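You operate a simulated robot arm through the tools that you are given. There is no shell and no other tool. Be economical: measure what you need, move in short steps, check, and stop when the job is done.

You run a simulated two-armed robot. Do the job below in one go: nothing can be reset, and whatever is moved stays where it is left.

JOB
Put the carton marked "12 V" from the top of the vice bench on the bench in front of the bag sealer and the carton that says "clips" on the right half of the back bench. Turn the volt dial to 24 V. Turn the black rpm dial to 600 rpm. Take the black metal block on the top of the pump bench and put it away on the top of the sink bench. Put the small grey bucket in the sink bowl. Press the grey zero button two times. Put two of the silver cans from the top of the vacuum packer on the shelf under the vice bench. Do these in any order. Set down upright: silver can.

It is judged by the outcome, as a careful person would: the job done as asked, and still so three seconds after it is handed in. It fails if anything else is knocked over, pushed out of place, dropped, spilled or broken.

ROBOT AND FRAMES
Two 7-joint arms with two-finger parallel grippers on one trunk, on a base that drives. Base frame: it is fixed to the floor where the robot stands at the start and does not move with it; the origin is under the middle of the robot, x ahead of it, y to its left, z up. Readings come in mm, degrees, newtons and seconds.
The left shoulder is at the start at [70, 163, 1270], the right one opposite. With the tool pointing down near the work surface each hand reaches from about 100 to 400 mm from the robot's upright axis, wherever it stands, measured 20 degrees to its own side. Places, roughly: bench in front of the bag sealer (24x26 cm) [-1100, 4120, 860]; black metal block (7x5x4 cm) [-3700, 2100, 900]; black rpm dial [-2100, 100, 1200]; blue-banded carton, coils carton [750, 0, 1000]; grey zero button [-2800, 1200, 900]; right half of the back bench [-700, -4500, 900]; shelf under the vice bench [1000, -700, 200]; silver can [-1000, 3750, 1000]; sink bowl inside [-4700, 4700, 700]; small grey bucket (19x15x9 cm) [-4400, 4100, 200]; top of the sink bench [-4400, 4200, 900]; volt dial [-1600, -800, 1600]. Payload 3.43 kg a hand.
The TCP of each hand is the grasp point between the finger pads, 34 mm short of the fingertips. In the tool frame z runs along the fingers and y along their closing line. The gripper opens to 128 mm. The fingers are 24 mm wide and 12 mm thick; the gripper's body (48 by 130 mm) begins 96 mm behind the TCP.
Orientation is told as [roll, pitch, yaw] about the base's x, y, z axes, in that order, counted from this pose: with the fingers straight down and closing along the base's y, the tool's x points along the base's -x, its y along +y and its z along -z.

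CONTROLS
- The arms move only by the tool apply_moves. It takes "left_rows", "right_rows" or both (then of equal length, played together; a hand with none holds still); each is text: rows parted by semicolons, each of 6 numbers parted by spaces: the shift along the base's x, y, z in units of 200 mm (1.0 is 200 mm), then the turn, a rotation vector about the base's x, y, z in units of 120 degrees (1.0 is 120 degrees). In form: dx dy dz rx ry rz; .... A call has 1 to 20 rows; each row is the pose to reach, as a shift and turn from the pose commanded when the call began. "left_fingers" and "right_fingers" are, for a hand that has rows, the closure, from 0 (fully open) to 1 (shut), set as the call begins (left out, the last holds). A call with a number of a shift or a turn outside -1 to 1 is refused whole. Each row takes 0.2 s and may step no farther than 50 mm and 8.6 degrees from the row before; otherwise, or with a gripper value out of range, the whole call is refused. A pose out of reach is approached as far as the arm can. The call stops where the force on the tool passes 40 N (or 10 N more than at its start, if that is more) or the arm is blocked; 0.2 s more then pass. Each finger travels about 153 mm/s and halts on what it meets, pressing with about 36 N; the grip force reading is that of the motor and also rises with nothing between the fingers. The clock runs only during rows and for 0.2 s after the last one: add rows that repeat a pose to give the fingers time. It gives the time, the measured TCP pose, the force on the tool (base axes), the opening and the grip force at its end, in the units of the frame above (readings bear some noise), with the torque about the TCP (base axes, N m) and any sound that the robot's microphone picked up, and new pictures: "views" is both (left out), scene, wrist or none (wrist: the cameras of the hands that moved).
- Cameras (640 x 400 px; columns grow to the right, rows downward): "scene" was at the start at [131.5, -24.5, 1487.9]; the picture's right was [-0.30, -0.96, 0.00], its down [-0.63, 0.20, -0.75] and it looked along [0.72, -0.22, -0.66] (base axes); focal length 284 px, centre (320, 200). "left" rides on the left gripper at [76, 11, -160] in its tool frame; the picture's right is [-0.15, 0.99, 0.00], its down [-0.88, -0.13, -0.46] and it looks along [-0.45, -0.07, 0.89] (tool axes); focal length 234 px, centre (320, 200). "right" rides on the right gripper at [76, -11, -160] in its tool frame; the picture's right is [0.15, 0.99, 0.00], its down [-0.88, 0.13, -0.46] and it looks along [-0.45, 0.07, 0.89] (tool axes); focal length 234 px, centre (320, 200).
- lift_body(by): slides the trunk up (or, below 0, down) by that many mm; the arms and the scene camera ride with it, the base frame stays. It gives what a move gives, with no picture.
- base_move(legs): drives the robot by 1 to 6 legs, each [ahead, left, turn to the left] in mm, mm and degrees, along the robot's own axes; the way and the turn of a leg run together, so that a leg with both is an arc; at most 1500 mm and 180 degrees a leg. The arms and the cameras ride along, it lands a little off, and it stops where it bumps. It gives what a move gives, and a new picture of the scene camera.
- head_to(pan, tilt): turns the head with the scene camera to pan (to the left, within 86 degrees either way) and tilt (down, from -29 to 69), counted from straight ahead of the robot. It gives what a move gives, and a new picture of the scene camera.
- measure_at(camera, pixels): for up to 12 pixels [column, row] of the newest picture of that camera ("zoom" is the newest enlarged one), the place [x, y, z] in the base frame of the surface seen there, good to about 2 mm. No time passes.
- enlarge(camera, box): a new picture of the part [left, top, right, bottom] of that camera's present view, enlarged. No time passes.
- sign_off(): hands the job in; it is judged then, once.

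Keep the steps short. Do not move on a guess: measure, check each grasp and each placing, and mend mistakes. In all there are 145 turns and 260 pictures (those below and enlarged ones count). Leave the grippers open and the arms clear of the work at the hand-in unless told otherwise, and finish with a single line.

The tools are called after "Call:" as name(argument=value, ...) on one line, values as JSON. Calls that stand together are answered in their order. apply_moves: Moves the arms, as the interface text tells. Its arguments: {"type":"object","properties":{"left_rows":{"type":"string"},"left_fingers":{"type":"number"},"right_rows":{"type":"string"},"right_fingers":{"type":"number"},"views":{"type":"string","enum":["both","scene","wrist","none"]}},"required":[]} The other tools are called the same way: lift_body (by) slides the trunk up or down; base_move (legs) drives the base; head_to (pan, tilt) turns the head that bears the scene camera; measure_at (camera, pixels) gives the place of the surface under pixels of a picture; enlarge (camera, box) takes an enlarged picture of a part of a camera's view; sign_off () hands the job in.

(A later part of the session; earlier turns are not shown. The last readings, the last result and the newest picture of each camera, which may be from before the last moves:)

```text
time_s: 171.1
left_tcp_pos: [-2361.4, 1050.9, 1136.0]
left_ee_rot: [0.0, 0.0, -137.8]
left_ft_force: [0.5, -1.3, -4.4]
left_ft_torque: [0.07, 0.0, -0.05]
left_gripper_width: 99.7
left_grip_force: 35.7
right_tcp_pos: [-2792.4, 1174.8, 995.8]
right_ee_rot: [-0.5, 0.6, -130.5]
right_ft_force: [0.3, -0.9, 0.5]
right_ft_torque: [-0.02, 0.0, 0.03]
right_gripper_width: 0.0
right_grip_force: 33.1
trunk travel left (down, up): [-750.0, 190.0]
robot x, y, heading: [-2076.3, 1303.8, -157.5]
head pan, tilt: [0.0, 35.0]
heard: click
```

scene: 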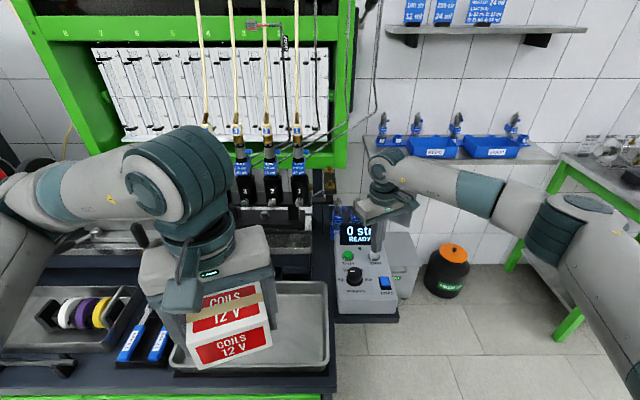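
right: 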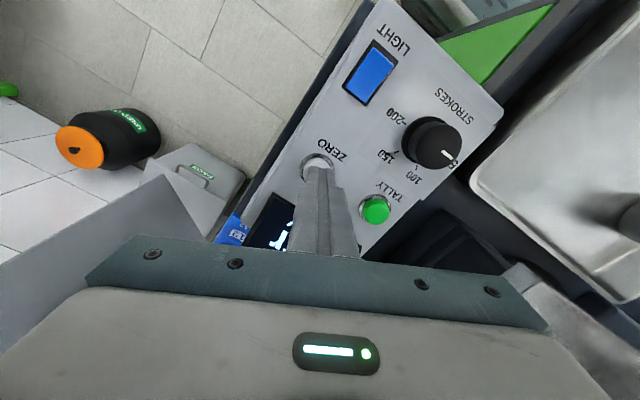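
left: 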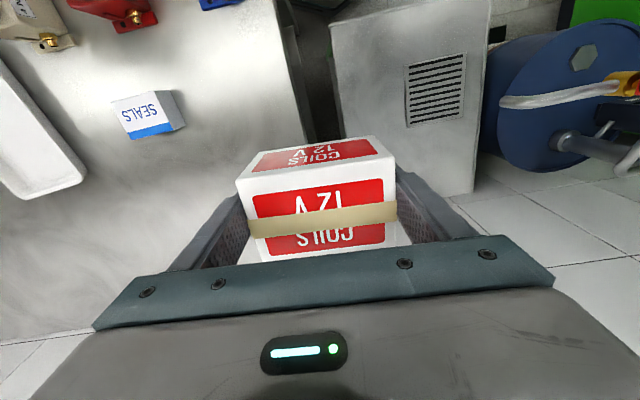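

Two clicks. Raise the hand, back away 400 mm, and slide right toward the pump bench.

Call:
apply_moves(right_rows="0 0 0.2 0 0 0; 0 0 0.4 0 0 0; 0 0 0.6 0 0 0; 0 0 0.8 0 0 0; 0 0 0.9 0 0 0", right_fingers=0, views="none")

Call:
base_move(legs=[[-350, 0, 0], [0, -900, 0]])

Call:
head_to(pan=-15, tilt=25)

```text
time_s: 172.3
left_tcp_pos: [-2362.3, 1050.2, 1135.5]
left_ee_rot: [0.1, 0.1, -137.8]
left_ft_force: [-0.2, 0.4, -5.8]
left_ft_torque: [0.05, -0.04, 0.0]
left_gripper_width: 99.8
left_grip_force: 36.3
right_tcp_pos: [-2793.8, 1173.6, 1177.6]
right_ee_rot: [-0.6, 0.6, -130.5]
right_ft_force: [0.1, 0.3, 0.1]
right_ft_torque: [0.02, 0.03, -0.04]
right_gripper_width: 127.9
right_grip_force: 0.1
trunk travel left (down, up): [-750.0, 190.0]
robot x, y, heading: [-2077.5, 1304.3, -157.7]
head pan, tilt: [0.0, 35.0]
```

```text
time_s: 178.9
left_tcp_pos: [-2382.1, 2011.7, 1136.3]
left_ee_rot: [0.2, 0.1, -137.8]
left_ft_force: [0.5, -0.7, -4.1]
left_ft_torque: [0.06, -0.02, 0.01]
left_gripper_width: 99.9
left_grip_force: 35.5
right_tcp_pos: [-2813.7, 2135.8, 1176.0]
right_ee_rot: [-0.6, 0.5, -130.5]
right_ft_force: [-0.2, 0.2, -0.9]
right_ft_torque: [0.02, 0.04, 0.0]
right_gripper_width: 127.9
right_grip_force: 0.0
trunk travel left (down, up): [-750.0, 190.0]
robot x, y, heading: [-2099.7, 2261.2, -157.5]
head pan, tilt: [0.0, 35.0]
```

scene: 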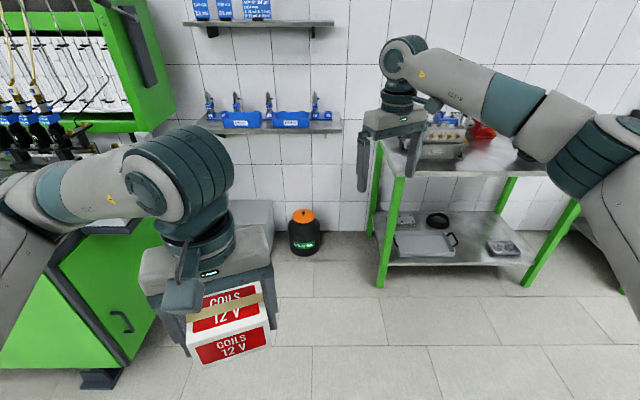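

```text
time_s: 179.7
left_tcp_pos: [-2383.5, 2013.5, 1135.8]
left_ee_rot: [0.2, 0.0, -137.8]
left_ft_force: [0.3, 0.3, -4.0]
left_ft_torque: [0.05, -0.02, -0.03]
left_gripper_width: 99.9
left_grip_force: 36.1
right_tcp_pos: [-2813.1, 2137.2, 1176.5]
right_ee_rot: [-0.5, 0.5, -130.5]
right_ft_force: [-0.6, -0.8, -0.5]
right_ft_torque: [0.0, -0.02, 0.01]
right_gripper_width: 127.9
right_grip_force: 0.1
trunk travel left (down, up): [-750.0, 190.0]
robot x, y, heading: [-2096.6, 2264.8, -157.8]
head pan, tilt: [-15.0, 25.0]
```

scene: 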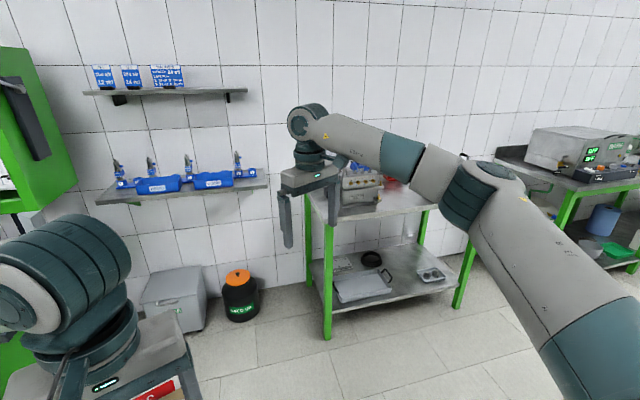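

Call:
measure_at(camera="scene", pixels=[[330, 220], [415, 205], [430, 215], [360, 205], [462, 300], [327, 335], [400, 200], [540, 185], [560, 180]])

Call:
base_move(legs=[[0, -700, 0]])

Call:
head_to(pan=5, tilt=25)

```text
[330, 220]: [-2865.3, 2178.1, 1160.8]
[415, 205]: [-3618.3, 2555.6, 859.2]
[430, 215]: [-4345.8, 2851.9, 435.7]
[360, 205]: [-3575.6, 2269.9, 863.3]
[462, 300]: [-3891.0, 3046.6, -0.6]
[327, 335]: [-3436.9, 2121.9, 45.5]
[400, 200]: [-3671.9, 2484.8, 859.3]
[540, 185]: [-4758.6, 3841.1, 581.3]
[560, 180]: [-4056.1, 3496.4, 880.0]
```

```text
time_s: 183.5
left_tcp_pos: [-2649.6, 2654.9, 1136.0]
left_ee_rot: [0.2, 0.1, -137.4]
left_ft_force: [0.6, -0.9, -3.8]
left_ft_torque: [0.03, -0.03, 0.0]
left_gripper_width: 99.8
left_grip_force: 35.9
right_tcp_pos: [-3083.0, 2776.9, 1176.0]
right_ee_rot: [-0.6, 0.5, -130.0]
right_ft_force: [-0.7, 0.1, 0.3]
right_ft_torque: [0.02, 0.0, -0.01]
right_gripper_width: 127.6
right_grip_force: 0.1
trunk travel left (down, up): [-750.0, 190.0]
robot x, y, heading: [-2368.1, 2908.6, -156.9]
head pan, tilt: [-15.0, 25.0]
```

scene: 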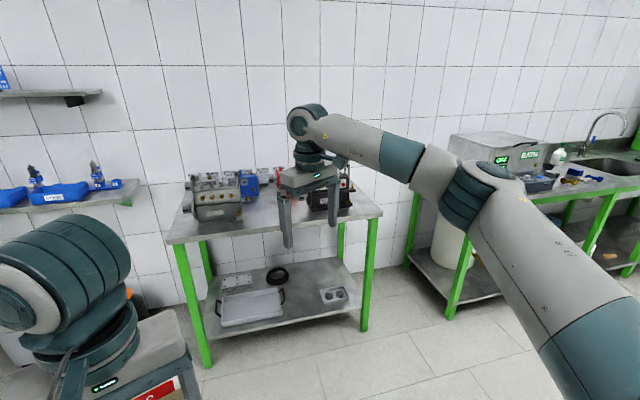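

```text
time_s: 184.3
left_tcp_pos: [-2649.5, 2657.2, 1135.9]
left_ee_rot: [0.1, 0.1, -137.4]
left_ft_force: [-0.2, 0.4, -5.1]
left_ft_torque: [0.03, -0.06, 0.03]
left_gripper_width: 99.8
left_grip_force: 36.1
right_tcp_pos: [-3081.9, 2777.5, 1175.7]
right_ee_rot: [-0.6, 0.4, -130.1]
right_ft_force: [1.1, -0.4, 0.1]
right_ft_torque: [-0.01, 0.01, 0.03]
right_gripper_width: 128.0
right_grip_force: 0.0
trunk travel left (down, up): [-750.0, 190.0]
robot x, y, heading: [-2365.4, 2908.7, -157.0]
head pan, tilt: [5.0, 25.0]
```

scene: 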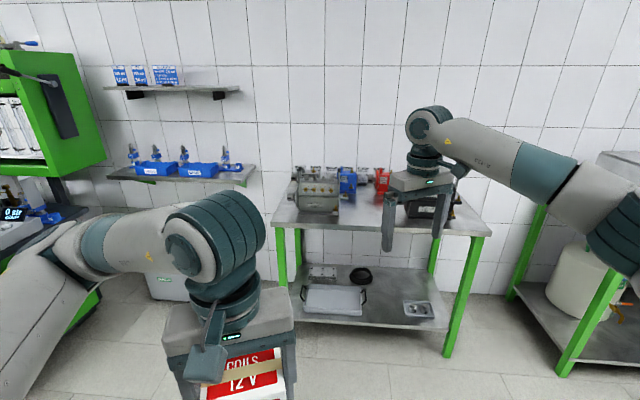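

Call:
enlarge(camera="scene", box=[265, 150, 485, 240])

Call:
measure_at(camera="scene", pixels=[[280, 222], [485, 230], [350, 210], [370, 205], [300, 205], [450, 353], [400, 160]])

```text
2.91 times, centred on (375, 195) of scene
```

zoom: 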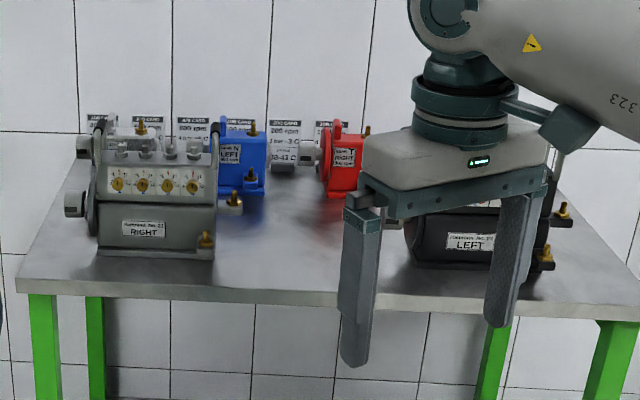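

```text
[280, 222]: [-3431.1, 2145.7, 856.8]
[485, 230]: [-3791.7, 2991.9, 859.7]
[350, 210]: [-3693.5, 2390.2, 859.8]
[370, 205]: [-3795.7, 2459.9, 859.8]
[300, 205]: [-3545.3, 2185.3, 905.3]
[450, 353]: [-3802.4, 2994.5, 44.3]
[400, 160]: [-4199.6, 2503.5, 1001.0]
```

The block is probably behind the grey pump. I raise the trunk and slide back left 600 mm for a view over it.

Call:
lift_body(by=190)

Call:
base_move(legs=[[300, 700, 0]])

Call:
head_to(pan=-5, tilt=35)

```text
time_s: 186.4
left_tcp_pos: [-2650.2, 2656.4, 1325.5]
left_ee_rot: [0.1, 0.1, -137.3]
left_ft_force: [0.6, 0.1, -4.2]
left_ft_torque: [0.03, -0.03, 0.01]
left_gripper_width: 99.9
left_grip_force: 35.3
right_tcp_pos: [-3083.7, 2776.6, 1366.1]
right_ee_rot: [-0.5, 0.6, -130.2]
right_ft_force: [0.1, 0.4, -0.5]
right_ft_torque: [0.03, -0.02, 0.05]
right_gripper_width: 127.8
right_grip_force: 0.0
trunk travel left (down, up): [-940.0, 0.0]
robot x, y, heading: [-2367.0, 2906.5, -157.1]
head pan, tilt: [5.0, 25.0]
```

```text
time_s: 190.5
left_tcp_pos: [-2655.1, 1894.8, 1326.0]
left_ee_rot: [0.1, 0.2, -137.5]
left_ft_force: [-0.4, -0.3, -3.8]
left_ft_torque: [-0.01, -0.01, 0.0]
left_gripper_width: 99.7
left_grip_force: 36.5
right_tcp_pos: [-3086.5, 2016.6, 1367.2]
right_ee_rot: [-0.5, 0.4, -130.2]
right_ft_force: [-1.1, 0.4, 0.9]
right_ft_torque: [-0.02, 0.02, -0.01]
right_gripper_width: 128.0
right_grip_force: 0.0
trunk travel left (down, up): [-940.0, 0.0]
robot x, y, heading: [-2374.3, 2145.2, -157.4]
head pan, tilt: [5.0, 25.0]
```

scene: 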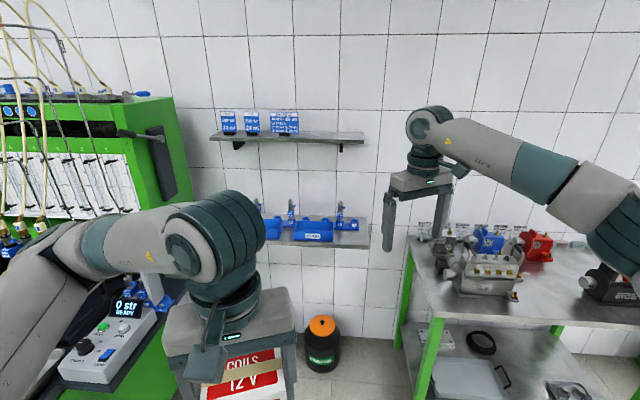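

```text
time_s: 191.2
left_tcp_pos: [-2655.5, 1894.2, 1325.6]
left_ee_rot: [0.1, 0.2, -137.5]
left_ft_force: [-0.4, 0.9, -4.6]
left_ft_torque: [0.06, -0.02, -0.04]
left_gripper_width: 100.1
left_grip_force: 36.5
right_tcp_pos: [-3087.1, 2015.9, 1366.9]
right_ee_rot: [-0.5, 0.5, -130.1]
right_ft_force: [-0.7, 1.3, -1.2]
right_ft_torque: [0.03, 0.0, -0.02]
right_gripper_width: 128.1
right_grip_force: 0.1
trunk travel left (down, up): [-940.0, 0.0]
robot x, y, heading: [-2367.7, 2151.7, -157.0]
head pan, tilt: [-5.0, 35.0]
```

scene: 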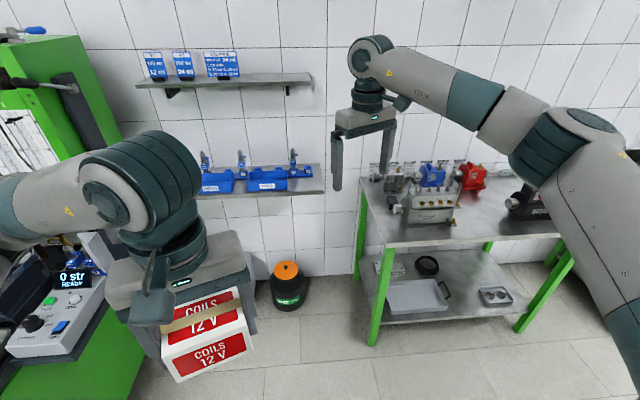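

Call:
enlarge(camera="scene", box=[355, 140, 565, 245])

```text
3.05 times, centred on (460, 192) of scene
```

zoom: 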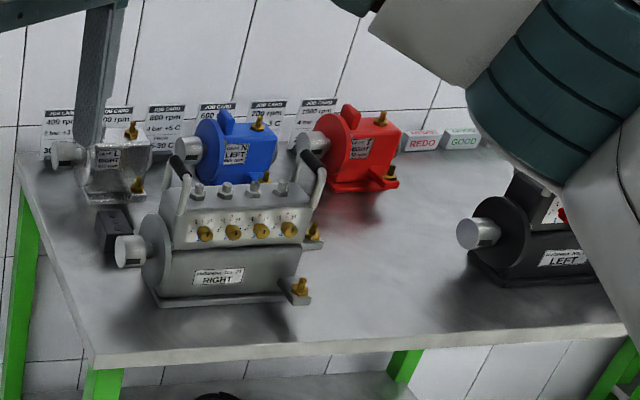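

The black block is at zoom (113,228), between the silver and grey pumps. Measure it and its neighbours.

Call:
measure_at(camera="zoom", pixels=[[98, 208], [124, 206], [132, 232], [106, 250], [112, 220], [100, 230], [130, 248], [155, 230], [88, 190], [60, 153], [70, 210], [145, 185]])

Call:
enlarge(camera="scene", box=[370, 170, 420, 220])

```text
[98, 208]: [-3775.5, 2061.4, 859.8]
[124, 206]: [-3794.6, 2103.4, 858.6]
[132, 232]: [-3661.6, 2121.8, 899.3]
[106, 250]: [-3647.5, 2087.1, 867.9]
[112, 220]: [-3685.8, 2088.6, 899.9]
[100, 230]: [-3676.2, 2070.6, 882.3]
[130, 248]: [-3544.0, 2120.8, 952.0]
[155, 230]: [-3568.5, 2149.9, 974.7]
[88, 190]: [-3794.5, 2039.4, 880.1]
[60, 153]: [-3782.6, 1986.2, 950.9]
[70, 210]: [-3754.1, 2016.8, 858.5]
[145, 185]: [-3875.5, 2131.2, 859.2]
```

```text
8.00 times, centred on (395, 195) of scene
```

zoom: 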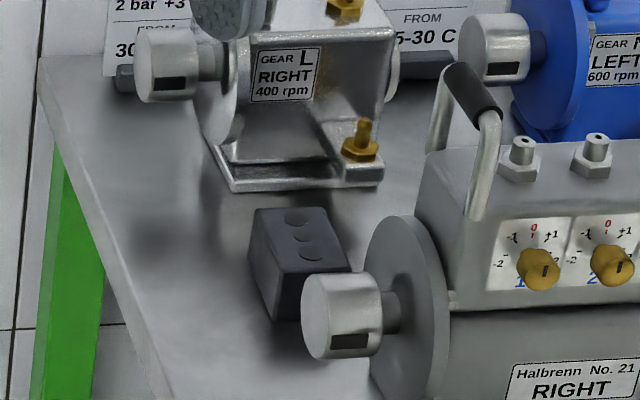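

Call:
measure_at(camera="zoom", pixels=[[258, 212], [323, 210], [345, 266], [280, 275], [300, 240], [340, 320], [375, 330], [300, 310], [415, 230], [385, 300], [235, 190], [380, 182]])

```text
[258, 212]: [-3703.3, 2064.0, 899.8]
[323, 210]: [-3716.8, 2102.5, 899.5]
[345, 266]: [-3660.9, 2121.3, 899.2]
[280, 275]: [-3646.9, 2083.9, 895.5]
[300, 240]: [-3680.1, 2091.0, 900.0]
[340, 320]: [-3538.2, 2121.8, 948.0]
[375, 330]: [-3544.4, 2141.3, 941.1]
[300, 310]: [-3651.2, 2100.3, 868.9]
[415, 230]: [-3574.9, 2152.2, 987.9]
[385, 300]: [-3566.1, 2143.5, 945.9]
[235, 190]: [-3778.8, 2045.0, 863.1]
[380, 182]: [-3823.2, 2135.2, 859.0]
```

Block centre (-3681,2093), top z 900, yaw ≈19-20°. Check shelf and pump-handle heights, then drive closer.

Call:
measure_at(camera="zoom", pixels=[[470, 85], [490, 130], [440, 100], [500, 180], [165, 70], [260, 30]])

Call:
measure_at(camera="scene", pixels=[[322, 190], [310, 80], [300, 165]])

Call:
base_move(legs=[[480, -299, 0]])

```text
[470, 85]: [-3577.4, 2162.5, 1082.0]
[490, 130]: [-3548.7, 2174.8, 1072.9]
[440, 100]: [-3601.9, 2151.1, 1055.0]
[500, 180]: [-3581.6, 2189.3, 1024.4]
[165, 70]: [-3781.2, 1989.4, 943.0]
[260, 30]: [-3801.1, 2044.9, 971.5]
```

```text
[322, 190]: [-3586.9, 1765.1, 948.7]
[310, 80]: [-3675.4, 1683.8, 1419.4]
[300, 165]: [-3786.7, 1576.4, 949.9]
```

```text
time_s: 194.5
left_tcp_pos: [-3211.3, 1983.4, 1326.7]
left_ee_rot: [0.0, 0.2, -137.2]
left_ft_force: [0.3, 0.9, -4.9]
left_ft_torque: [-0.02, -0.01, -0.02]
left_gripper_width: 99.8
left_grip_force: 36.5
right_tcp_pos: [-3644.4, 2101.0, 1367.8]
right_ee_rot: [-0.6, 0.4, -129.9]
right_ft_force: [0.6, 0.1, 0.5]
right_ft_torque: [-0.01, 0.03, -0.01]
right_gripper_width: 128.0
right_grip_force: 0.0
trunk travel left (down, up): [-940.0, 0.0]
robot x, y, heading: [-2929.9, 2237.6, -157.0]
head pan, tilt: [-5.0, 35.0]
```

scene: 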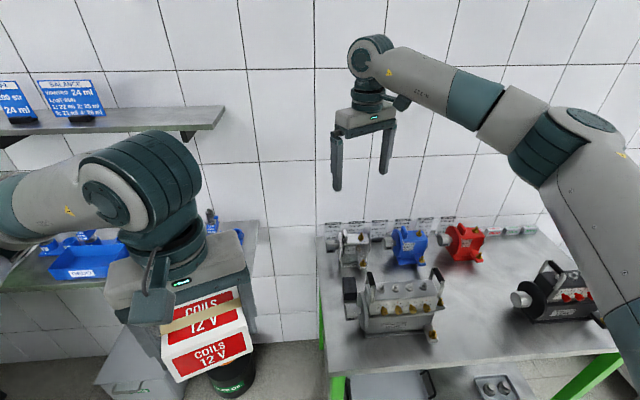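

Pump handles (z up to 1082) are near where the wrist camera would be, so I'll close along the block's long side (yaw -71°), which keeps everything clear. Rotate above it, then lower the trunk.

Call:
apply_moves(right_rows="-0.03 0 0 0 0 0.07; -0.06 -0.01 0 0 0 0.14; -0.09 -0.02 0 0 0 0.21; -0.12 -0.03 0 0 0 0.28; -0.15 -0.04 0 0 0 0.35; -0.185 -0.04 0 0 0 0.42; -0.185 -0.04 0 0 0 0.49; -0.185 -0.04 0 0 0 0.49", right_fingers=0, views="none")

Call:
lift_body(by=-190)

Call:
apply_moves(right_rows="0 0 -0.1 0 0 0; 0 0 -0.2 0 0 0; 0 0 -0.2 0 0 0", views="both")

```text
time_s: 196.3
left_tcp_pos: [-3214.0, 1984.1, 1325.8]
left_ee_rot: [0.2, 0.2, -137.2]
left_ft_force: [-0.6, 0.5, -4.7]
left_ft_torque: [0.0, -0.05, -0.02]
left_gripper_width: 99.6
left_grip_force: 35.9
right_tcp_pos: [-3445.3, 2147.1, 1361.6]
right_ee_rot: [-2.1, 0.6, -76.2]
right_ft_force: [0.3, -0.1, 0.4]
right_ft_torque: [-0.02, -0.04, 0.03]
right_gripper_width: 128.0
right_grip_force: 0.0
right hand out of reach, approached as far as the arm can: row 2, 3, 4, 5, 6, 7, 8
trunk travel left (down, up): [-940.0, 0.0]
robot x, y, heading: [-2927.2, 2234.8, -157.1]
head pan, tilt: [-5.0, 35.0]
```

```text
time_s: 198.4
left_tcp_pos: [-3212.5, 1982.3, 1135.2]
left_ee_rot: [0.1, 0.2, -137.2]
left_ft_force: [0.1, 0.2, -5.1]
left_ft_torque: [0.05, -0.06, 0.04]
left_gripper_width: 99.7
left_grip_force: 36.0
right_tcp_pos: [-3442.1, 2146.1, 1172.3]
right_ee_rot: [-2.2, 0.8, -76.1]
right_ft_force: [-0.3, 0.7, 0.3]
right_ft_torque: [0.03, 0.0, 0.02]
right_gripper_width: 128.1
right_grip_force: 0.0
trunk travel left (down, up): [-750.0, 190.0]
robot x, y, heading: [-2931.1, 2237.8, -156.9]
head pan, tilt: [-5.0, 35.0]
```

```text
time_s: 199.2
left_tcp_pos: [-3211.0, 1984.0, 1135.9]
left_ee_rot: [0.1, 0.1, -137.2]
left_ft_force: [0.4, -0.9, -4.0]
left_ft_torque: [0.04, -0.03, 0.01]
left_gripper_width: 99.7
left_grip_force: 36.2
right_tcp_pos: [-3441.2, 2147.0, 1134.6]
right_ee_rot: [-2.1, 0.7, -76.5]
right_ft_force: [-0.5, -0.5, -0.2]
right_ft_torque: [-0.01, 0.02, 0.0]
right_gripper_width: 128.1
right_grip_force: 0.0
trunk travel left (down, up): [-750.0, 190.0]
robot x, y, heading: [-2930.4, 2237.9, -156.8]
head pan, tilt: [-5.0, 35.0]
```

scene: 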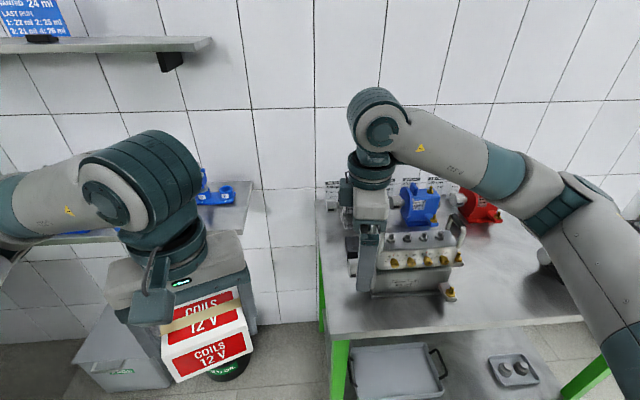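
right: 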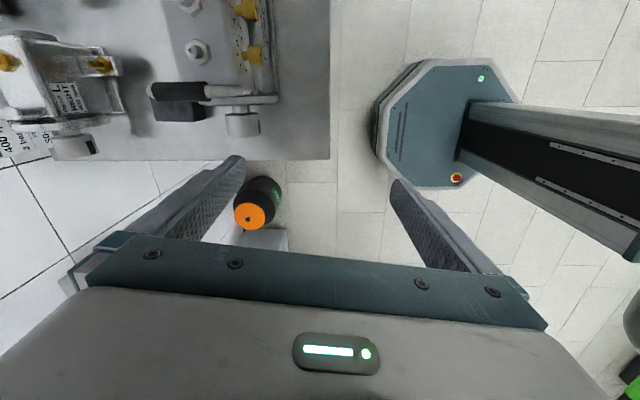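

The reach is short here. Raise the hand 80 mm and drive 120 mm closer.

Call:
apply_moves(right_rows="0 0 0.2 0 0 0; 0 0 0.4 0.009 -0.003 0.02; 0 0 0.4 0.018 -0.006 0.046", views="none")

Call:
base_move(legs=[[120, 0, 0]])

```text
time_s: 200.0
left_tcp_pos: [-3212.6, 1982.8, 1135.5]
left_ee_rot: [0.1, 0.1, -137.1]
left_ft_force: [0.6, 0.6, -4.9]
left_ft_torque: [0.05, -0.04, -0.02]
left_gripper_width: 99.7
left_grip_force: 36.2
right_tcp_pos: [-3413.4, 2145.5, 1211.3]
right_ee_rot: [-0.9, 2.6, -70.7]
right_ft_force: [0.6, 0.8, -0.5]
right_ft_torque: [-0.03, -0.02, 0.02]
right_gripper_width: 128.0
right_grip_force: 0.0
right hand out of reach, approached as far as the arm can: row 2, 3
trunk travel left (down, up): [-750.0, 190.0]
robot x, y, heading: [-2935.1, 2237.4, -157.1]
head pan, tilt: [-5.0, 35.0]
```

```text
time_s: 201.2
left_tcp_pos: [-3321.4, 1936.5, 1136.8]
left_ee_rot: [0.1, 0.1, -137.3]
left_ft_force: [-0.1, -0.2, -5.1]
left_ft_torque: [0.05, -0.05, 0.05]
left_gripper_width: 99.5
left_grip_force: 35.9
right_tcp_pos: [-3521.3, 2099.9, 1211.0]
right_ee_rot: [-1.1, 2.5, -70.9]
right_ft_force: [0.2, 0.0, -0.4]
right_ft_torque: [0.02, -0.01, -0.01]
right_gripper_width: 127.9
right_grip_force: 0.2
trunk travel left (down, up): [-750.0, 190.0]
robot x, y, heading: [-3040.1, 2189.7, -157.1]
head pan, tilt: [-5.0, 35.0]
```

scene: 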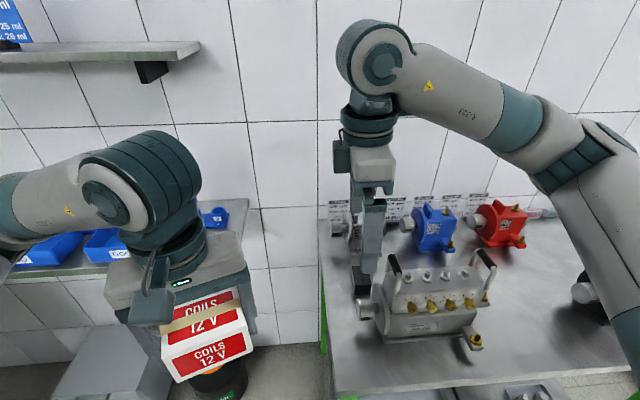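

Now shift over the block and level the hand, staying high, then partway down.

Call:
apply_moves(right_rows="-0.2 0 -0.03 -0.006 -0.005 0; -0.4 -0.01 -0.06 -0.012 -0.01 0; -0.6 -0.02 -0.1 -0.017 -0.0147 0; -0.8 -0.035 -0.15 -0.017 -0.0147 0; -0.8 -0.035 -0.35 -0.017 -0.0147 0; -0.8 -0.035 -0.5 -0.017 -0.0147 0; -0.8 -0.035 -0.5 -0.017 -0.0147 0", views="both")

```text
time_s: 202.8
left_tcp_pos: [-3321.6, 1935.7, 1135.5]
left_ee_rot: [0.1, 0.1, -137.2]
left_ft_force: [-0.7, -0.3, -3.4]
left_ft_torque: [0.03, -0.04, 0.0]
left_gripper_width: 99.9
left_grip_force: 36.0
right_tcp_pos: [-3521.2, 2092.9, 1156.4]
right_ee_rot: [0.0, 0.1, -71.0]
right_ft_force: [0.2, 0.8, 1.0]
right_ft_torque: [0.04, -0.02, 0.01]
right_gripper_width: 128.1
right_grip_force: 0.0
right hand out of reach, approached as far as the arm can: row 1, 2, 3, 4, 5, 6, 7
trunk travel left (down, up): [-750.0, 190.0]
robot x, y, heading: [-3041.6, 2190.7, -156.8]
head pan, tilt: [-5.0, 35.0]
```

scene: 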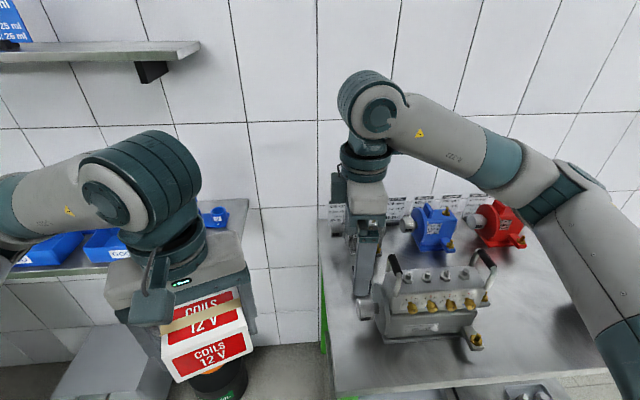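
right: 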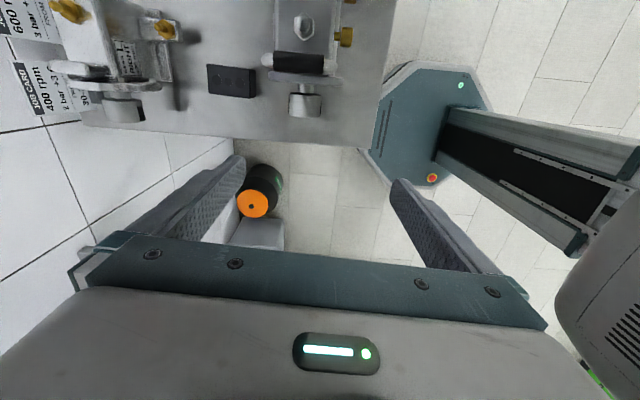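

The wrist can't reach at that yaw from here. I'll come from the left-front instead (heading ≈163°, yaw 109°). First check the floor container and box positions.

Call:
measure_at(camera="scene", pixels=[[215, 375], [225, 392], [150, 370], [70, 390], [130, 345]])

Call:
measure_at(camera="right", pixels=[[258, 205], [265, 240], [405, 70], [380, 120], [480, 80], [440, 190], [245, 170]])

```text
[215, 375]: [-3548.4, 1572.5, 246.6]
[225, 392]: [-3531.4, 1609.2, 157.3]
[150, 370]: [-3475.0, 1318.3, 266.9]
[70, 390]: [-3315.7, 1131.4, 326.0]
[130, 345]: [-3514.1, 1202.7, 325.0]
```

```text
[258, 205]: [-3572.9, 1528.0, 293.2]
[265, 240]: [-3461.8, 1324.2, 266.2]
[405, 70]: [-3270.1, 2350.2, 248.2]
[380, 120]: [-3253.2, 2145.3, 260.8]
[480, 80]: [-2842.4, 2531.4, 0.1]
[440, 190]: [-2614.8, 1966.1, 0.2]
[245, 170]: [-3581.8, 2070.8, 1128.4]
```

Base is compact (≈270 mm radius); there is room. Tuck the left hand, raise the right, back off, turn to heading 163° and slide left.

Call:
apply_moves(right_rows="0.05 0.02 0.1 0 0 0; 0.1 0.04 0.2 0 0 0; 0.15 0.06 0.3 0 0 -0.05; 0.2 0.08 0.35 0 0 -0.1; 0.2 0.08 0.35 0 0 -0.15", left_rows="0.1 0.04 0 0 0 0; 0.2 0.08 0 0 0 0; 0.3 0.12 0 0 0 0; 0.4 0.16 0 0 0 0; 0.5 0.2 0 0 0 0", views="none")

Call:
base_move(legs=[[-200, 0, 0], [0, 0, -40], [117, 568, 0]])

```text
time_s: 204.0
left_tcp_pos: [-3292.4, 1986.3, 1165.0]
left_ee_rot: [0.2, 0.1, -137.3]
left_ft_force: [0.3, 0.1, -4.5]
left_ft_torque: [-0.01, -0.07, 0.0]
left_gripper_width: 99.8
left_grip_force: 36.1
left hand out of reach, approached as far as the arm can: row 2, 3, 4, 5
right_tcp_pos: [-3483.4, 2110.8, 1225.2]
right_ee_rot: [0.1, 0.0, -89.0]
right_ft_force: [0.2, -0.5, -0.5]
right_ft_torque: [-0.01, -0.05, 0.02]
right_gripper_width: 128.2
right_grip_force: 0.0
trunk travel left (down, up): [-750.0, 190.0]
robot x, y, heading: [-3039.1, 2190.9, -157.0]
head pan, tilt: [-5.0, 35.0]
```

```text
time_s: 210.4
left_tcp_pos: [-3453.9, 1755.9, 1163.6]
left_ee_rot: [0.2, 0.1, -176.6]
left_ft_force: [0.5, 0.8, -5.8]
left_ft_torque: [0.02, -0.07, 0.0]
left_gripper_width: 99.7
left_grip_force: 35.8
right_tcp_pos: [-3523.5, 1973.7, 1227.4]
right_ee_rot: [0.0, -0.1, -128.3]
right_ft_force: [-0.6, 0.1, 0.5]
right_ft_torque: [-0.03, 0.01, 0.01]
right_gripper_width: 127.9
right_grip_force: 0.1
trunk travel left (down, up): [-750.0, 190.0]
robot x, y, heading: [-3132.5, 1756.7, 163.8]
head pan, tilt: [-5.0, 35.0]
```

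scene: 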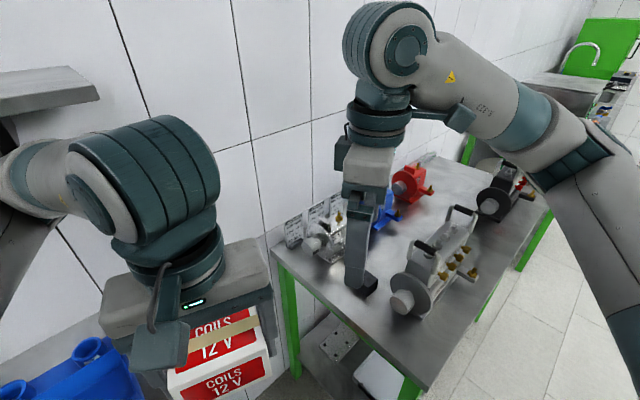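

Good spot. Rotate the right hand clockwise by ~123° in two parts while moving over the block.

Call:
apply_moves(right_rows="-0.05 0.03 0 0 0 -0.063; -0.1 0.07 0 0 0 -0.126; -0.15 0.1 0 0 0 -0.189; -0.2 0.14 0 0 0 -0.252; -0.25 0.18 0 0 0 -0.315; -0.3 0.21 0 0 0 -0.378; -0.35 0.25 0 0 0 -0.441; -0.385 0.28 0 0 0 -0.504", views="none")

Call:
apply_moves(right_rows="-0.05 0.03 0 0 0 -0.065; -0.1 0.07 0 0 0 -0.13; -0.15 0.1 0 0 0 -0.195; -0.2 0.14 0 0 0 -0.26; -0.25 0.18 0 0 0 -0.325; -0.3 0.21 0 0 0 -0.39; -0.35 0.25 0 0 0 -0.455; -0.405 0.315 -0.1 0 0 -0.518; -0.405 0.315 -0.1 0 0 -0.518", views="both")

```text
time_s: 212.2
left_tcp_pos: [-3455.2, 1755.5, 1163.8]
left_ee_rot: [0.1, 0.2, -176.7]
left_ft_force: [0.3, 0.8, -3.5]
left_ft_torque: [-0.01, -0.02, 0.01]
left_gripper_width: 99.9
left_grip_force: 36.4
right_tcp_pos: [-3602.4, 2030.1, 1226.8]
right_ee_rot: [0.1, 0.1, 171.1]
right_ft_force: [0.5, -0.5, -0.6]
right_ft_torque: [-0.01, 0.01, -0.01]
right_gripper_width: 127.9
right_grip_force: 0.1
trunk travel left (down, up): [-750.0, 190.0]
robot x, y, heading: [-3128.2, 1757.1, 163.6]
head pan, tilt: [-5.0, 35.0]
```

```text
time_s: 214.2
left_tcp_pos: [-3454.9, 1754.0, 1163.5]
left_ee_rot: [0.1, 0.1, -176.7]
left_ft_force: [0.0, -1.0, -4.2]
left_ft_torque: [-0.02, -0.03, 0.02]
left_gripper_width: 99.5
left_grip_force: 36.3
right_tcp_pos: [-3681.9, 2092.0, 1206.6]
right_ee_rot: [0.0, 0.0, 109.0]
right_ft_force: [0.0, 0.4, -0.3]
right_ft_torque: [0.02, 0.0, 0.0]
right_gripper_width: 127.8
right_grip_force: 0.0
trunk travel left (down, up): [-750.0, 190.0]
robot x, y, heading: [-3133.5, 1759.1, 164.0]
head pan, tilt: [-5.0, 35.0]
```

scene: 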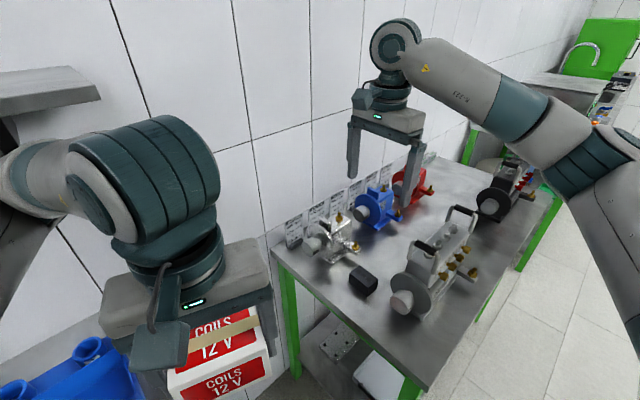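
right: 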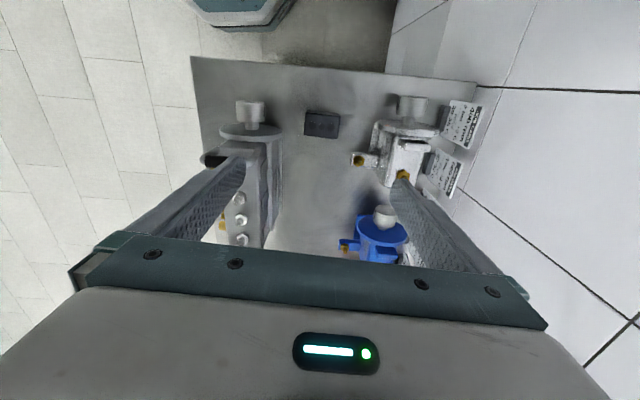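

Block at wrist (322,124), nicely placed. Measure it precisely.

Call:
measure_at(camera="right", pixels=[[308, 113], [338, 117], [336, 137], [306, 133], [322, 125]])

Call:
enlarge(camera="right", box=[220, 80, 440, 200])

```text
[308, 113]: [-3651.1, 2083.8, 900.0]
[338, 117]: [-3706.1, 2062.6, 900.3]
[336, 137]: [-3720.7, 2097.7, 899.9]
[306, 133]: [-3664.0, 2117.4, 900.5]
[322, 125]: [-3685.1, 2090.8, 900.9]
```

```text
2.91 times, centred on (330, 140) of right
```

zoom: 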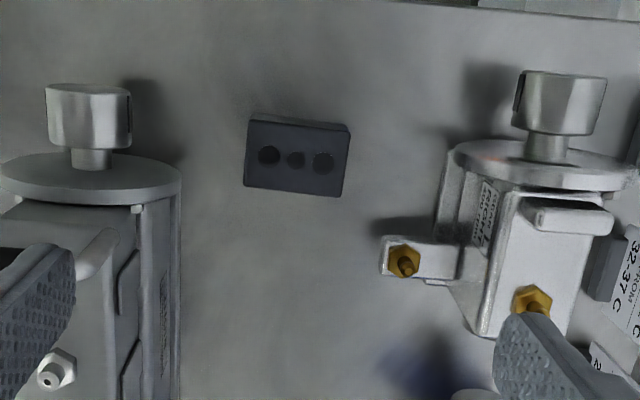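

Centre (-3685,2090). Partly close to ~100 mm (clearance to the pump), descend in two stages to z≈902.

Call:
apply_moves(right_rows="-0.018 -0.008 -0.2 0 0 0.005; -0.018 -0.008 -0.4 0 0 0.005; -0.018 -0.008 -0.6 0 0 0.005; -0.018 -0.008 -0.8 0 0 0.005; -0.018 -0.008 -1 0 0 0.005; -0.018 -0.008 -1 0 0 0.005", right_fingers=0.22, views="wrist")

```text
time_s: 215.6
left_tcp_pos: [-3453.7, 1755.6, 1164.9]
left_ee_rot: [0.1, 0.1, -176.7]
left_ft_force: [-0.2, 0.3, -4.5]
left_ft_torque: [0.02, -0.06, -0.02]
left_gripper_width: 99.6
left_grip_force: 36.1
right_tcp_pos: [-3684.7, 2088.7, 1006.9]
right_ee_rot: [0.1, 0.1, 109.7]
right_ft_force: [0.1, 0.1, 0.3]
right_ft_torque: [0.04, -0.01, 0.04]
right_gripper_width: 99.7
right_grip_force: 0.1
trunk travel left (down, up): [-750.0, 190.0]
robot x, y, heading: [-3131.7, 1756.1, 163.9]
head pan, tilt: [-5.0, 35.0]
```

right: 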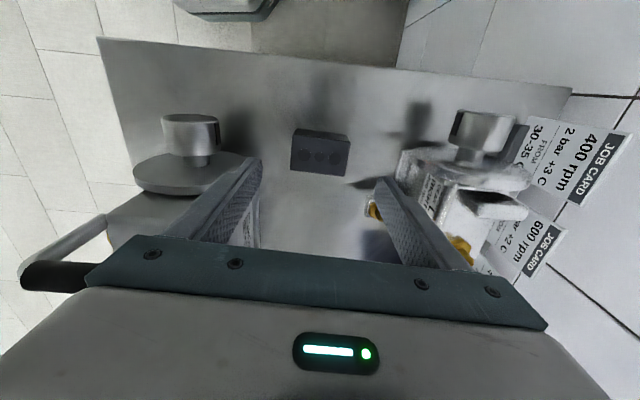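

Clear on both sides. Descend the remaining 105 mm, then close.

Call:
apply_moves(right_rows="0 0 -0.15 0 0 0; 0 0 -0.3 0 0 0; 0 0 -0.42 0 0 0; 0 0 -0.525 0 0 0; 0 0 -0.525 0 0 0", views="wrist")

Call:
apply_moves(right_rows="0 0 0 0 0 0; 0 0 0 0 0 0; 0 0 0 0 0 0; 0 0 0 0 0 0", right_fingers=1, views="none")

Call:
apply_moves(right_rows="0 0 0.03 0 0 0; 0 0 0.06 0 0 0; 0 0 0.1 0 0 0; 0 0 0.1 0 0 0", views="wrist")

```text
time_s: 216.8
left_tcp_pos: [-3454.3, 1755.7, 1164.6]
left_ee_rot: [0.0, 0.1, -176.7]
left_ft_force: [-0.1, -0.7, -4.1]
left_ft_torque: [0.01, -0.03, 0.02]
left_gripper_width: 99.7
left_grip_force: 35.9
right_tcp_pos: [-3685.7, 2089.2, 900.7]
right_ee_rot: [0.0, 0.1, 109.8]
right_ft_force: [-0.3, -0.6, -0.5]
right_ft_torque: [0.02, 0.01, -0.01]
right_gripper_width: 99.9
right_grip_force: 0.1
trunk travel left (down, up): [-750.0, 190.0]
robot x, y, heading: [-3128.6, 1756.8, 164.0]
head pan, tilt: [-5.0, 35.0]
```

right: 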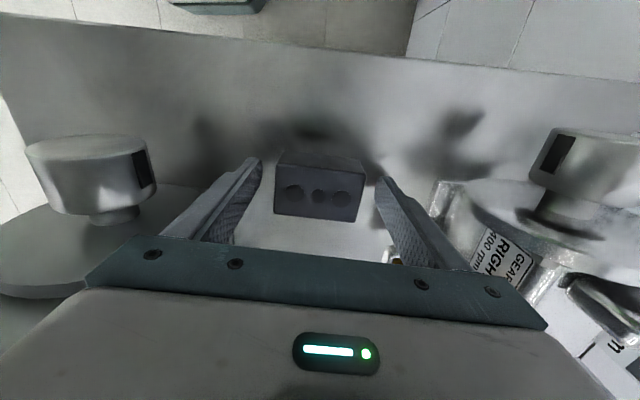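

```text
time_s: 217.8
left_tcp_pos: [-3455.2, 1755.0, 1163.4]
left_ee_rot: [0.1, 0.2, -176.6]
left_ft_force: [-0.1, -0.8, -4.5]
left_ft_torque: [0.03, -0.07, 0.03]
left_gripper_width: 99.8
left_grip_force: 35.8
right_tcp_pos: [-3685.6, 2089.8, 901.9]
right_ee_rot: [-0.1, 0.1, 109.7]
right_ft_force: [-0.2, -0.1, 0.8]
right_ft_torque: [0.03, -0.07, 0.01]
right_gripper_width: 67.5
right_grip_force: 36.1
trunk travel left (down, up): [-750.0, 190.0]
robot x, y, heading: [-3127.9, 1755.2, 163.6]
head pan, tilt: [-5.0, 35.0]
```

```text
time_s: 218.8
left_tcp_pos: [-3454.0, 1755.8, 1164.7]
left_ee_rot: [0.3, 0.1, -176.7]
left_ft_force: [0.1, 0.0, -5.0]
left_ft_torque: [0.01, -0.02, -0.02]
left_gripper_width: 99.7
left_grip_force: 36.1
right_tcp_pos: [-3685.2, 2091.1, 919.5]
right_ee_rot: [0.0, 0.2, 109.7]
right_ft_force: [0.5, 1.0, -3.1]
right_ft_torque: [-0.02, -0.01, 0.01]
right_gripper_width: 67.7
right_grip_force: 36.7
trunk travel left (down, up): [-750.0, 190.0]
robot x, y, heading: [-3129.0, 1752.4, 163.8]
head pan, tilt: [-5.0, 35.0]
```

right: 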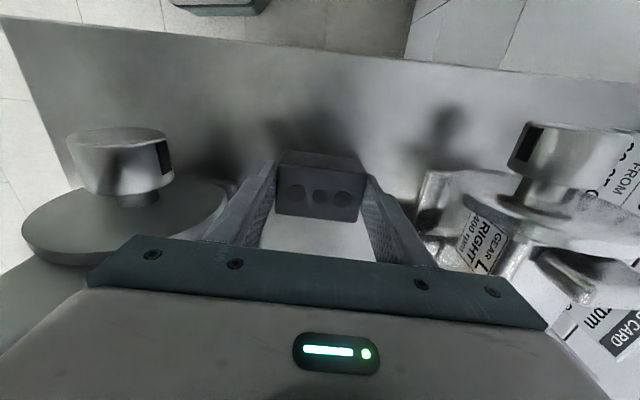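

The block is lifted. Raise it gradually clear of the pumps.

Call:
apply_moves(right_rows="0 0 0.12 0 0 0; 0 0 0.24 0 0 0; 0 0 0.36 0 0 0; 0 0 0.48 0 0 0; 0 0 0.6 0 0 0; 0 0 0.72 0 0 0; 0 0 0.84 0 0 0; 0 0 0.96 0 0 0; 0 0 1 0 0 0", views="none")

Call:
apply_moves(right_rows="0 0 0.12 0 0 0; 0 0 0.24 0 0 0; 0.1 -0.08 0.36 0 0 0; 0.2 -0.16 0.4 0 0 0.03; 0.3 -0.24 0.4 0 0 0.06; 0.4 -0.32 0.4 0 0 0.1; 0.5 -0.32 0.4 0 0 0.15; 0.6 -0.32 0.4 0 0 0.2", views="none")

Call:
base_move(legs=[[-300, 0, 0], [0, 0, 39], [-100, -1400, 0], [-200, -1350, 0]])

Call:
head_to(pan=0, tilt=30)

```text
time_s: 220.8
left_tcp_pos: [-3455.4, 1755.5, 1164.1]
left_ee_rot: [0.2, 0.2, -176.5]
left_ft_force: [-0.3, -0.1, -4.4]
left_ft_torque: [0.01, -0.03, -0.02]
left_gripper_width: 99.9
left_grip_force: 35.8
right_tcp_pos: [-3685.0, 2090.6, 1121.0]
right_ee_rot: [0.0, 0.1, 109.7]
right_ft_force: [-0.1, -0.3, -3.1]
right_ft_torque: [-0.03, 0.03, 0.01]
right_gripper_width: 67.4
right_grip_force: 35.6
trunk travel left (down, up): [-750.0, 190.0]
robot x, y, heading: [-3130.6, 1754.6, 163.6]
head pan, tilt: [-5.0, 35.0]
```

```text
time_s: 222.6
left_tcp_pos: [-3453.6, 1754.4, 1164.9]
left_ee_rot: [0.2, 0.2, -176.7]
left_ft_force: [-0.2, 0.0, -4.1]
left_ft_torque: [-0.02, -0.05, 0.03]
left_gripper_width: 99.9
left_grip_force: 36.0
right_tcp_pos: [-3564.7, 2027.5, 1201.6]
right_ee_rot: [0.2, 0.0, 133.9]
right_ft_force: [-0.6, 0.1, -2.8]
right_ft_torque: [0.01, -0.02, 0.0]
right_gripper_width: 67.8
right_grip_force: 35.4
trunk travel left (down, up): [-750.0, 190.0]
robot x, y, heading: [-3127.8, 1755.3, 163.6]
head pan, tilt: [-5.0, 35.0]
```

```text
time_s: 239.4
left_tcp_pos: [-3867.9, 4116.7, 1163.6]
left_ee_rot: [0.1, 0.3, -138.6]
left_ft_force: [-0.8, -0.3, -4.1]
left_ft_torque: [0.03, -0.01, 0.03]
left_gripper_width: 100.0
left_grip_force: 36.3
right_tcp_pos: [-4123.1, 4261.2, 1201.9]
right_ee_rot: [-0.1, 0.1, 171.7]
right_ft_force: [-0.3, -0.2, -1.4]
right_ft_torque: [-0.02, -0.04, -0.01]
right_gripper_width: 67.7
right_grip_force: 35.9
trunk travel left (down, up): [-750.0, 190.0]
robot x, y, heading: [-3612.7, 4316.1, -157.9]
head pan, tilt: [-5.0, 35.0]
```

scene: 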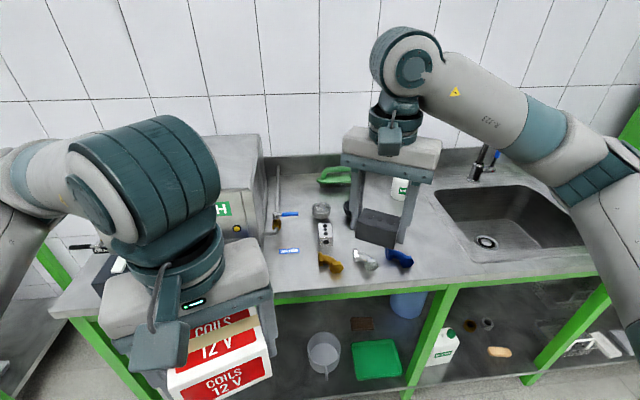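

```text
time_s: 240.1
left_tcp_pos: [-3868.3, 4117.2, 1164.5]
left_ee_rot: [0.2, 0.2, -138.6]
left_ft_force: [0.0, -1.1, -4.5]
left_ft_torque: [0.04, -0.08, -0.05]
left_gripper_width: 99.5
left_grip_force: 35.6
right_tcp_pos: [-4123.2, 4262.5, 1201.5]
right_ee_rot: [0.0, 0.1, 171.7]
right_ft_force: [-0.3, 0.6, -2.7]
right_ft_torque: [0.01, 0.01, 0.0]
right_gripper_width: 67.5
right_grip_force: 36.3
trunk travel left (down, up): [-750.0, 190.0]
robot x, y, heading: [-3608.5, 4315.7, -158.2]
head pan, tilt: [0.0, 30.0]
```

scene: 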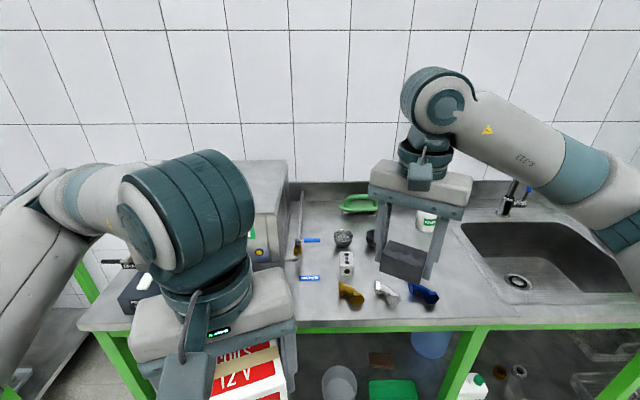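

I'm at the sink bench. Enlarge and measure to find a free patch and the small grey bucket.

Call:
enlarge(camera="scene", box=[270, 170, 490, 330])

Call:
measure_at(camera="scene", pixels=[[310, 300], [325, 310], [310, 277], [350, 300], [385, 295], [430, 298], [455, 290], [470, 330], [450, 310], [310, 255], [330, 215], [400, 310]])

```text
2.50 times, centred on (380, 250) of scene
```

zoom: 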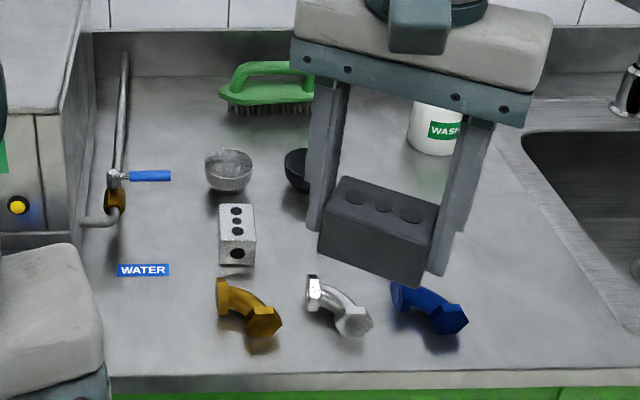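

```text
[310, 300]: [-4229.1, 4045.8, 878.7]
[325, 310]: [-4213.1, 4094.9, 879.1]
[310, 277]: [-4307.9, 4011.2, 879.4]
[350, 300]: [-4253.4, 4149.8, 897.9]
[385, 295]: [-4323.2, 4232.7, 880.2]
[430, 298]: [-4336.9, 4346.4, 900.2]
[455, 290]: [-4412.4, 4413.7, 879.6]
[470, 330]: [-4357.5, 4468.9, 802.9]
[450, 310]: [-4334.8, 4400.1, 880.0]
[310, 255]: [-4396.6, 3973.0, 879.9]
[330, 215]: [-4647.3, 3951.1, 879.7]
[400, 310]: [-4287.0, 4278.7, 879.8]
```

Free patch on the left front, around (-4232,4025) (bench z=880), left of the brass elbow. Move the base 150 ahead and 200 left, then look.

Call:
base_move(legs=[[150, 200, 0]])

Call:
apply_moves(right_rows="0 0 0 0 0 0.07; 0 0 0 0 0 0.14; 0 0 0 0 0 0.2; 0 0 0 0 0 0.25; 0 0 0 0 0 0.25", left_rows="0.08 -0.1 0.1 0 0 0; 0.1 -0.2 0.2 0 0 0; 0.12 -0.35 0.3 0 0 0; 0.14 -0.5 0.3 0 0 0; 0.16 -0.65 0.3 0 0 0", views="scene")

```text
time_s: 241.9
left_tcp_pos: [-3932.5, 3878.1, 1164.8]
left_ee_rot: [0.2, 0.2, -138.8]
left_ft_force: [0.2, 0.6, -4.6]
left_ft_torque: [0.05, -0.02, -0.03]
left_gripper_width: 99.9
left_grip_force: 36.0
right_tcp_pos: [-4186.8, 4022.5, 1202.0]
right_ee_rot: [0.2, 0.1, 171.8]
right_ft_force: [-0.9, 0.0, -2.9]
right_ft_torque: [0.0, 0.02, 0.01]
right_gripper_width: 67.4
right_grip_force: 36.1
trunk travel left (down, up): [-750.0, 190.0]
robot x, y, heading: [-3677.1, 4072.9, -158.3]
head pan, tilt: [0.0, 30.0]
```

scene: 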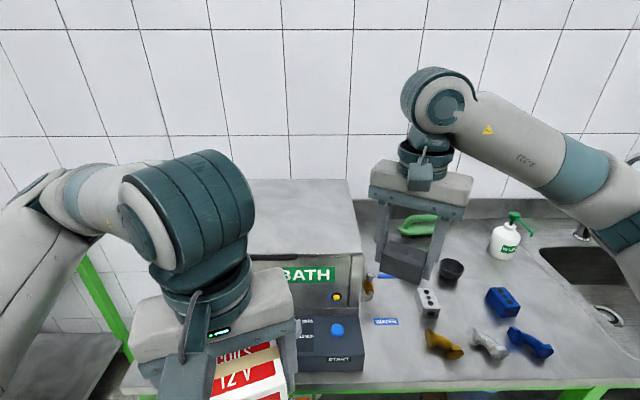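

```text
time_s: 243.1
left_tcp_pos: [-3898.6, 3745.1, 1222.6]
left_ee_rot: [0.0, 0.2, -138.7]
left_ft_force: [0.3, -0.1, -4.7]
left_ft_torque: [0.05, -0.03, -0.01]
left_gripper_width: 99.9
left_grip_force: 36.5
left hand out of reach, approached as far as the arm can: row 1
right_tcp_pos: [-4186.6, 4021.3, 1203.1]
right_ee_rot: [0.0, 0.1, -158.1]
right_ft_force: [0.2, 0.2, -2.7]
right_ft_torque: [0.07, 0.0, 0.01]
right_gripper_width: 67.5
right_grip_force: 35.9
trunk travel left (down, up): [-750.0, 190.0]
robot x, y, heading: [-3678.9, 4078.0, -158.0]
head pan, tilt: [0.0, 30.0]
```

scene: 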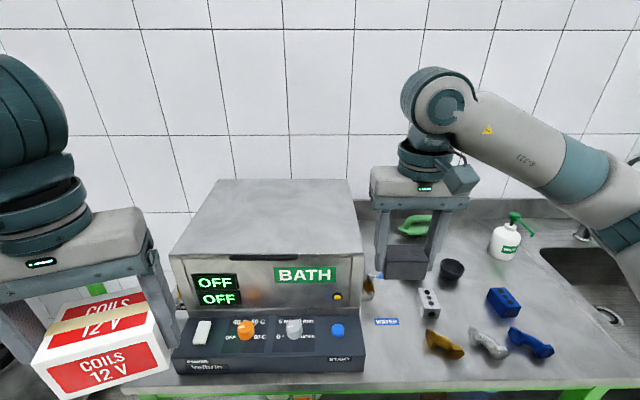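

Free space between the bath's panel (365,350) and the brass elbow (428,338). Measure.

Call:
measure_at(camera="scene", pixels=[[395, 350], [366, 350], [369, 330], [427, 335], [395, 375], [395, 335], [430, 350], [420, 360], [440, 375], [480, 375], [510, 365]])

```text
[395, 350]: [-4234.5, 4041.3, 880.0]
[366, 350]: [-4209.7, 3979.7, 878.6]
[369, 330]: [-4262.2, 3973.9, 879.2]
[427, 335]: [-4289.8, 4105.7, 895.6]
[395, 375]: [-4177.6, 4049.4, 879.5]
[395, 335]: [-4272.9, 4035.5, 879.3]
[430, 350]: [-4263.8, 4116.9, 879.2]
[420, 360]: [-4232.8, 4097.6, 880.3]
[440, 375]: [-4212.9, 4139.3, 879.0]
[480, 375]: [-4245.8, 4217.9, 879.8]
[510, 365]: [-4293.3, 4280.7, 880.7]
```

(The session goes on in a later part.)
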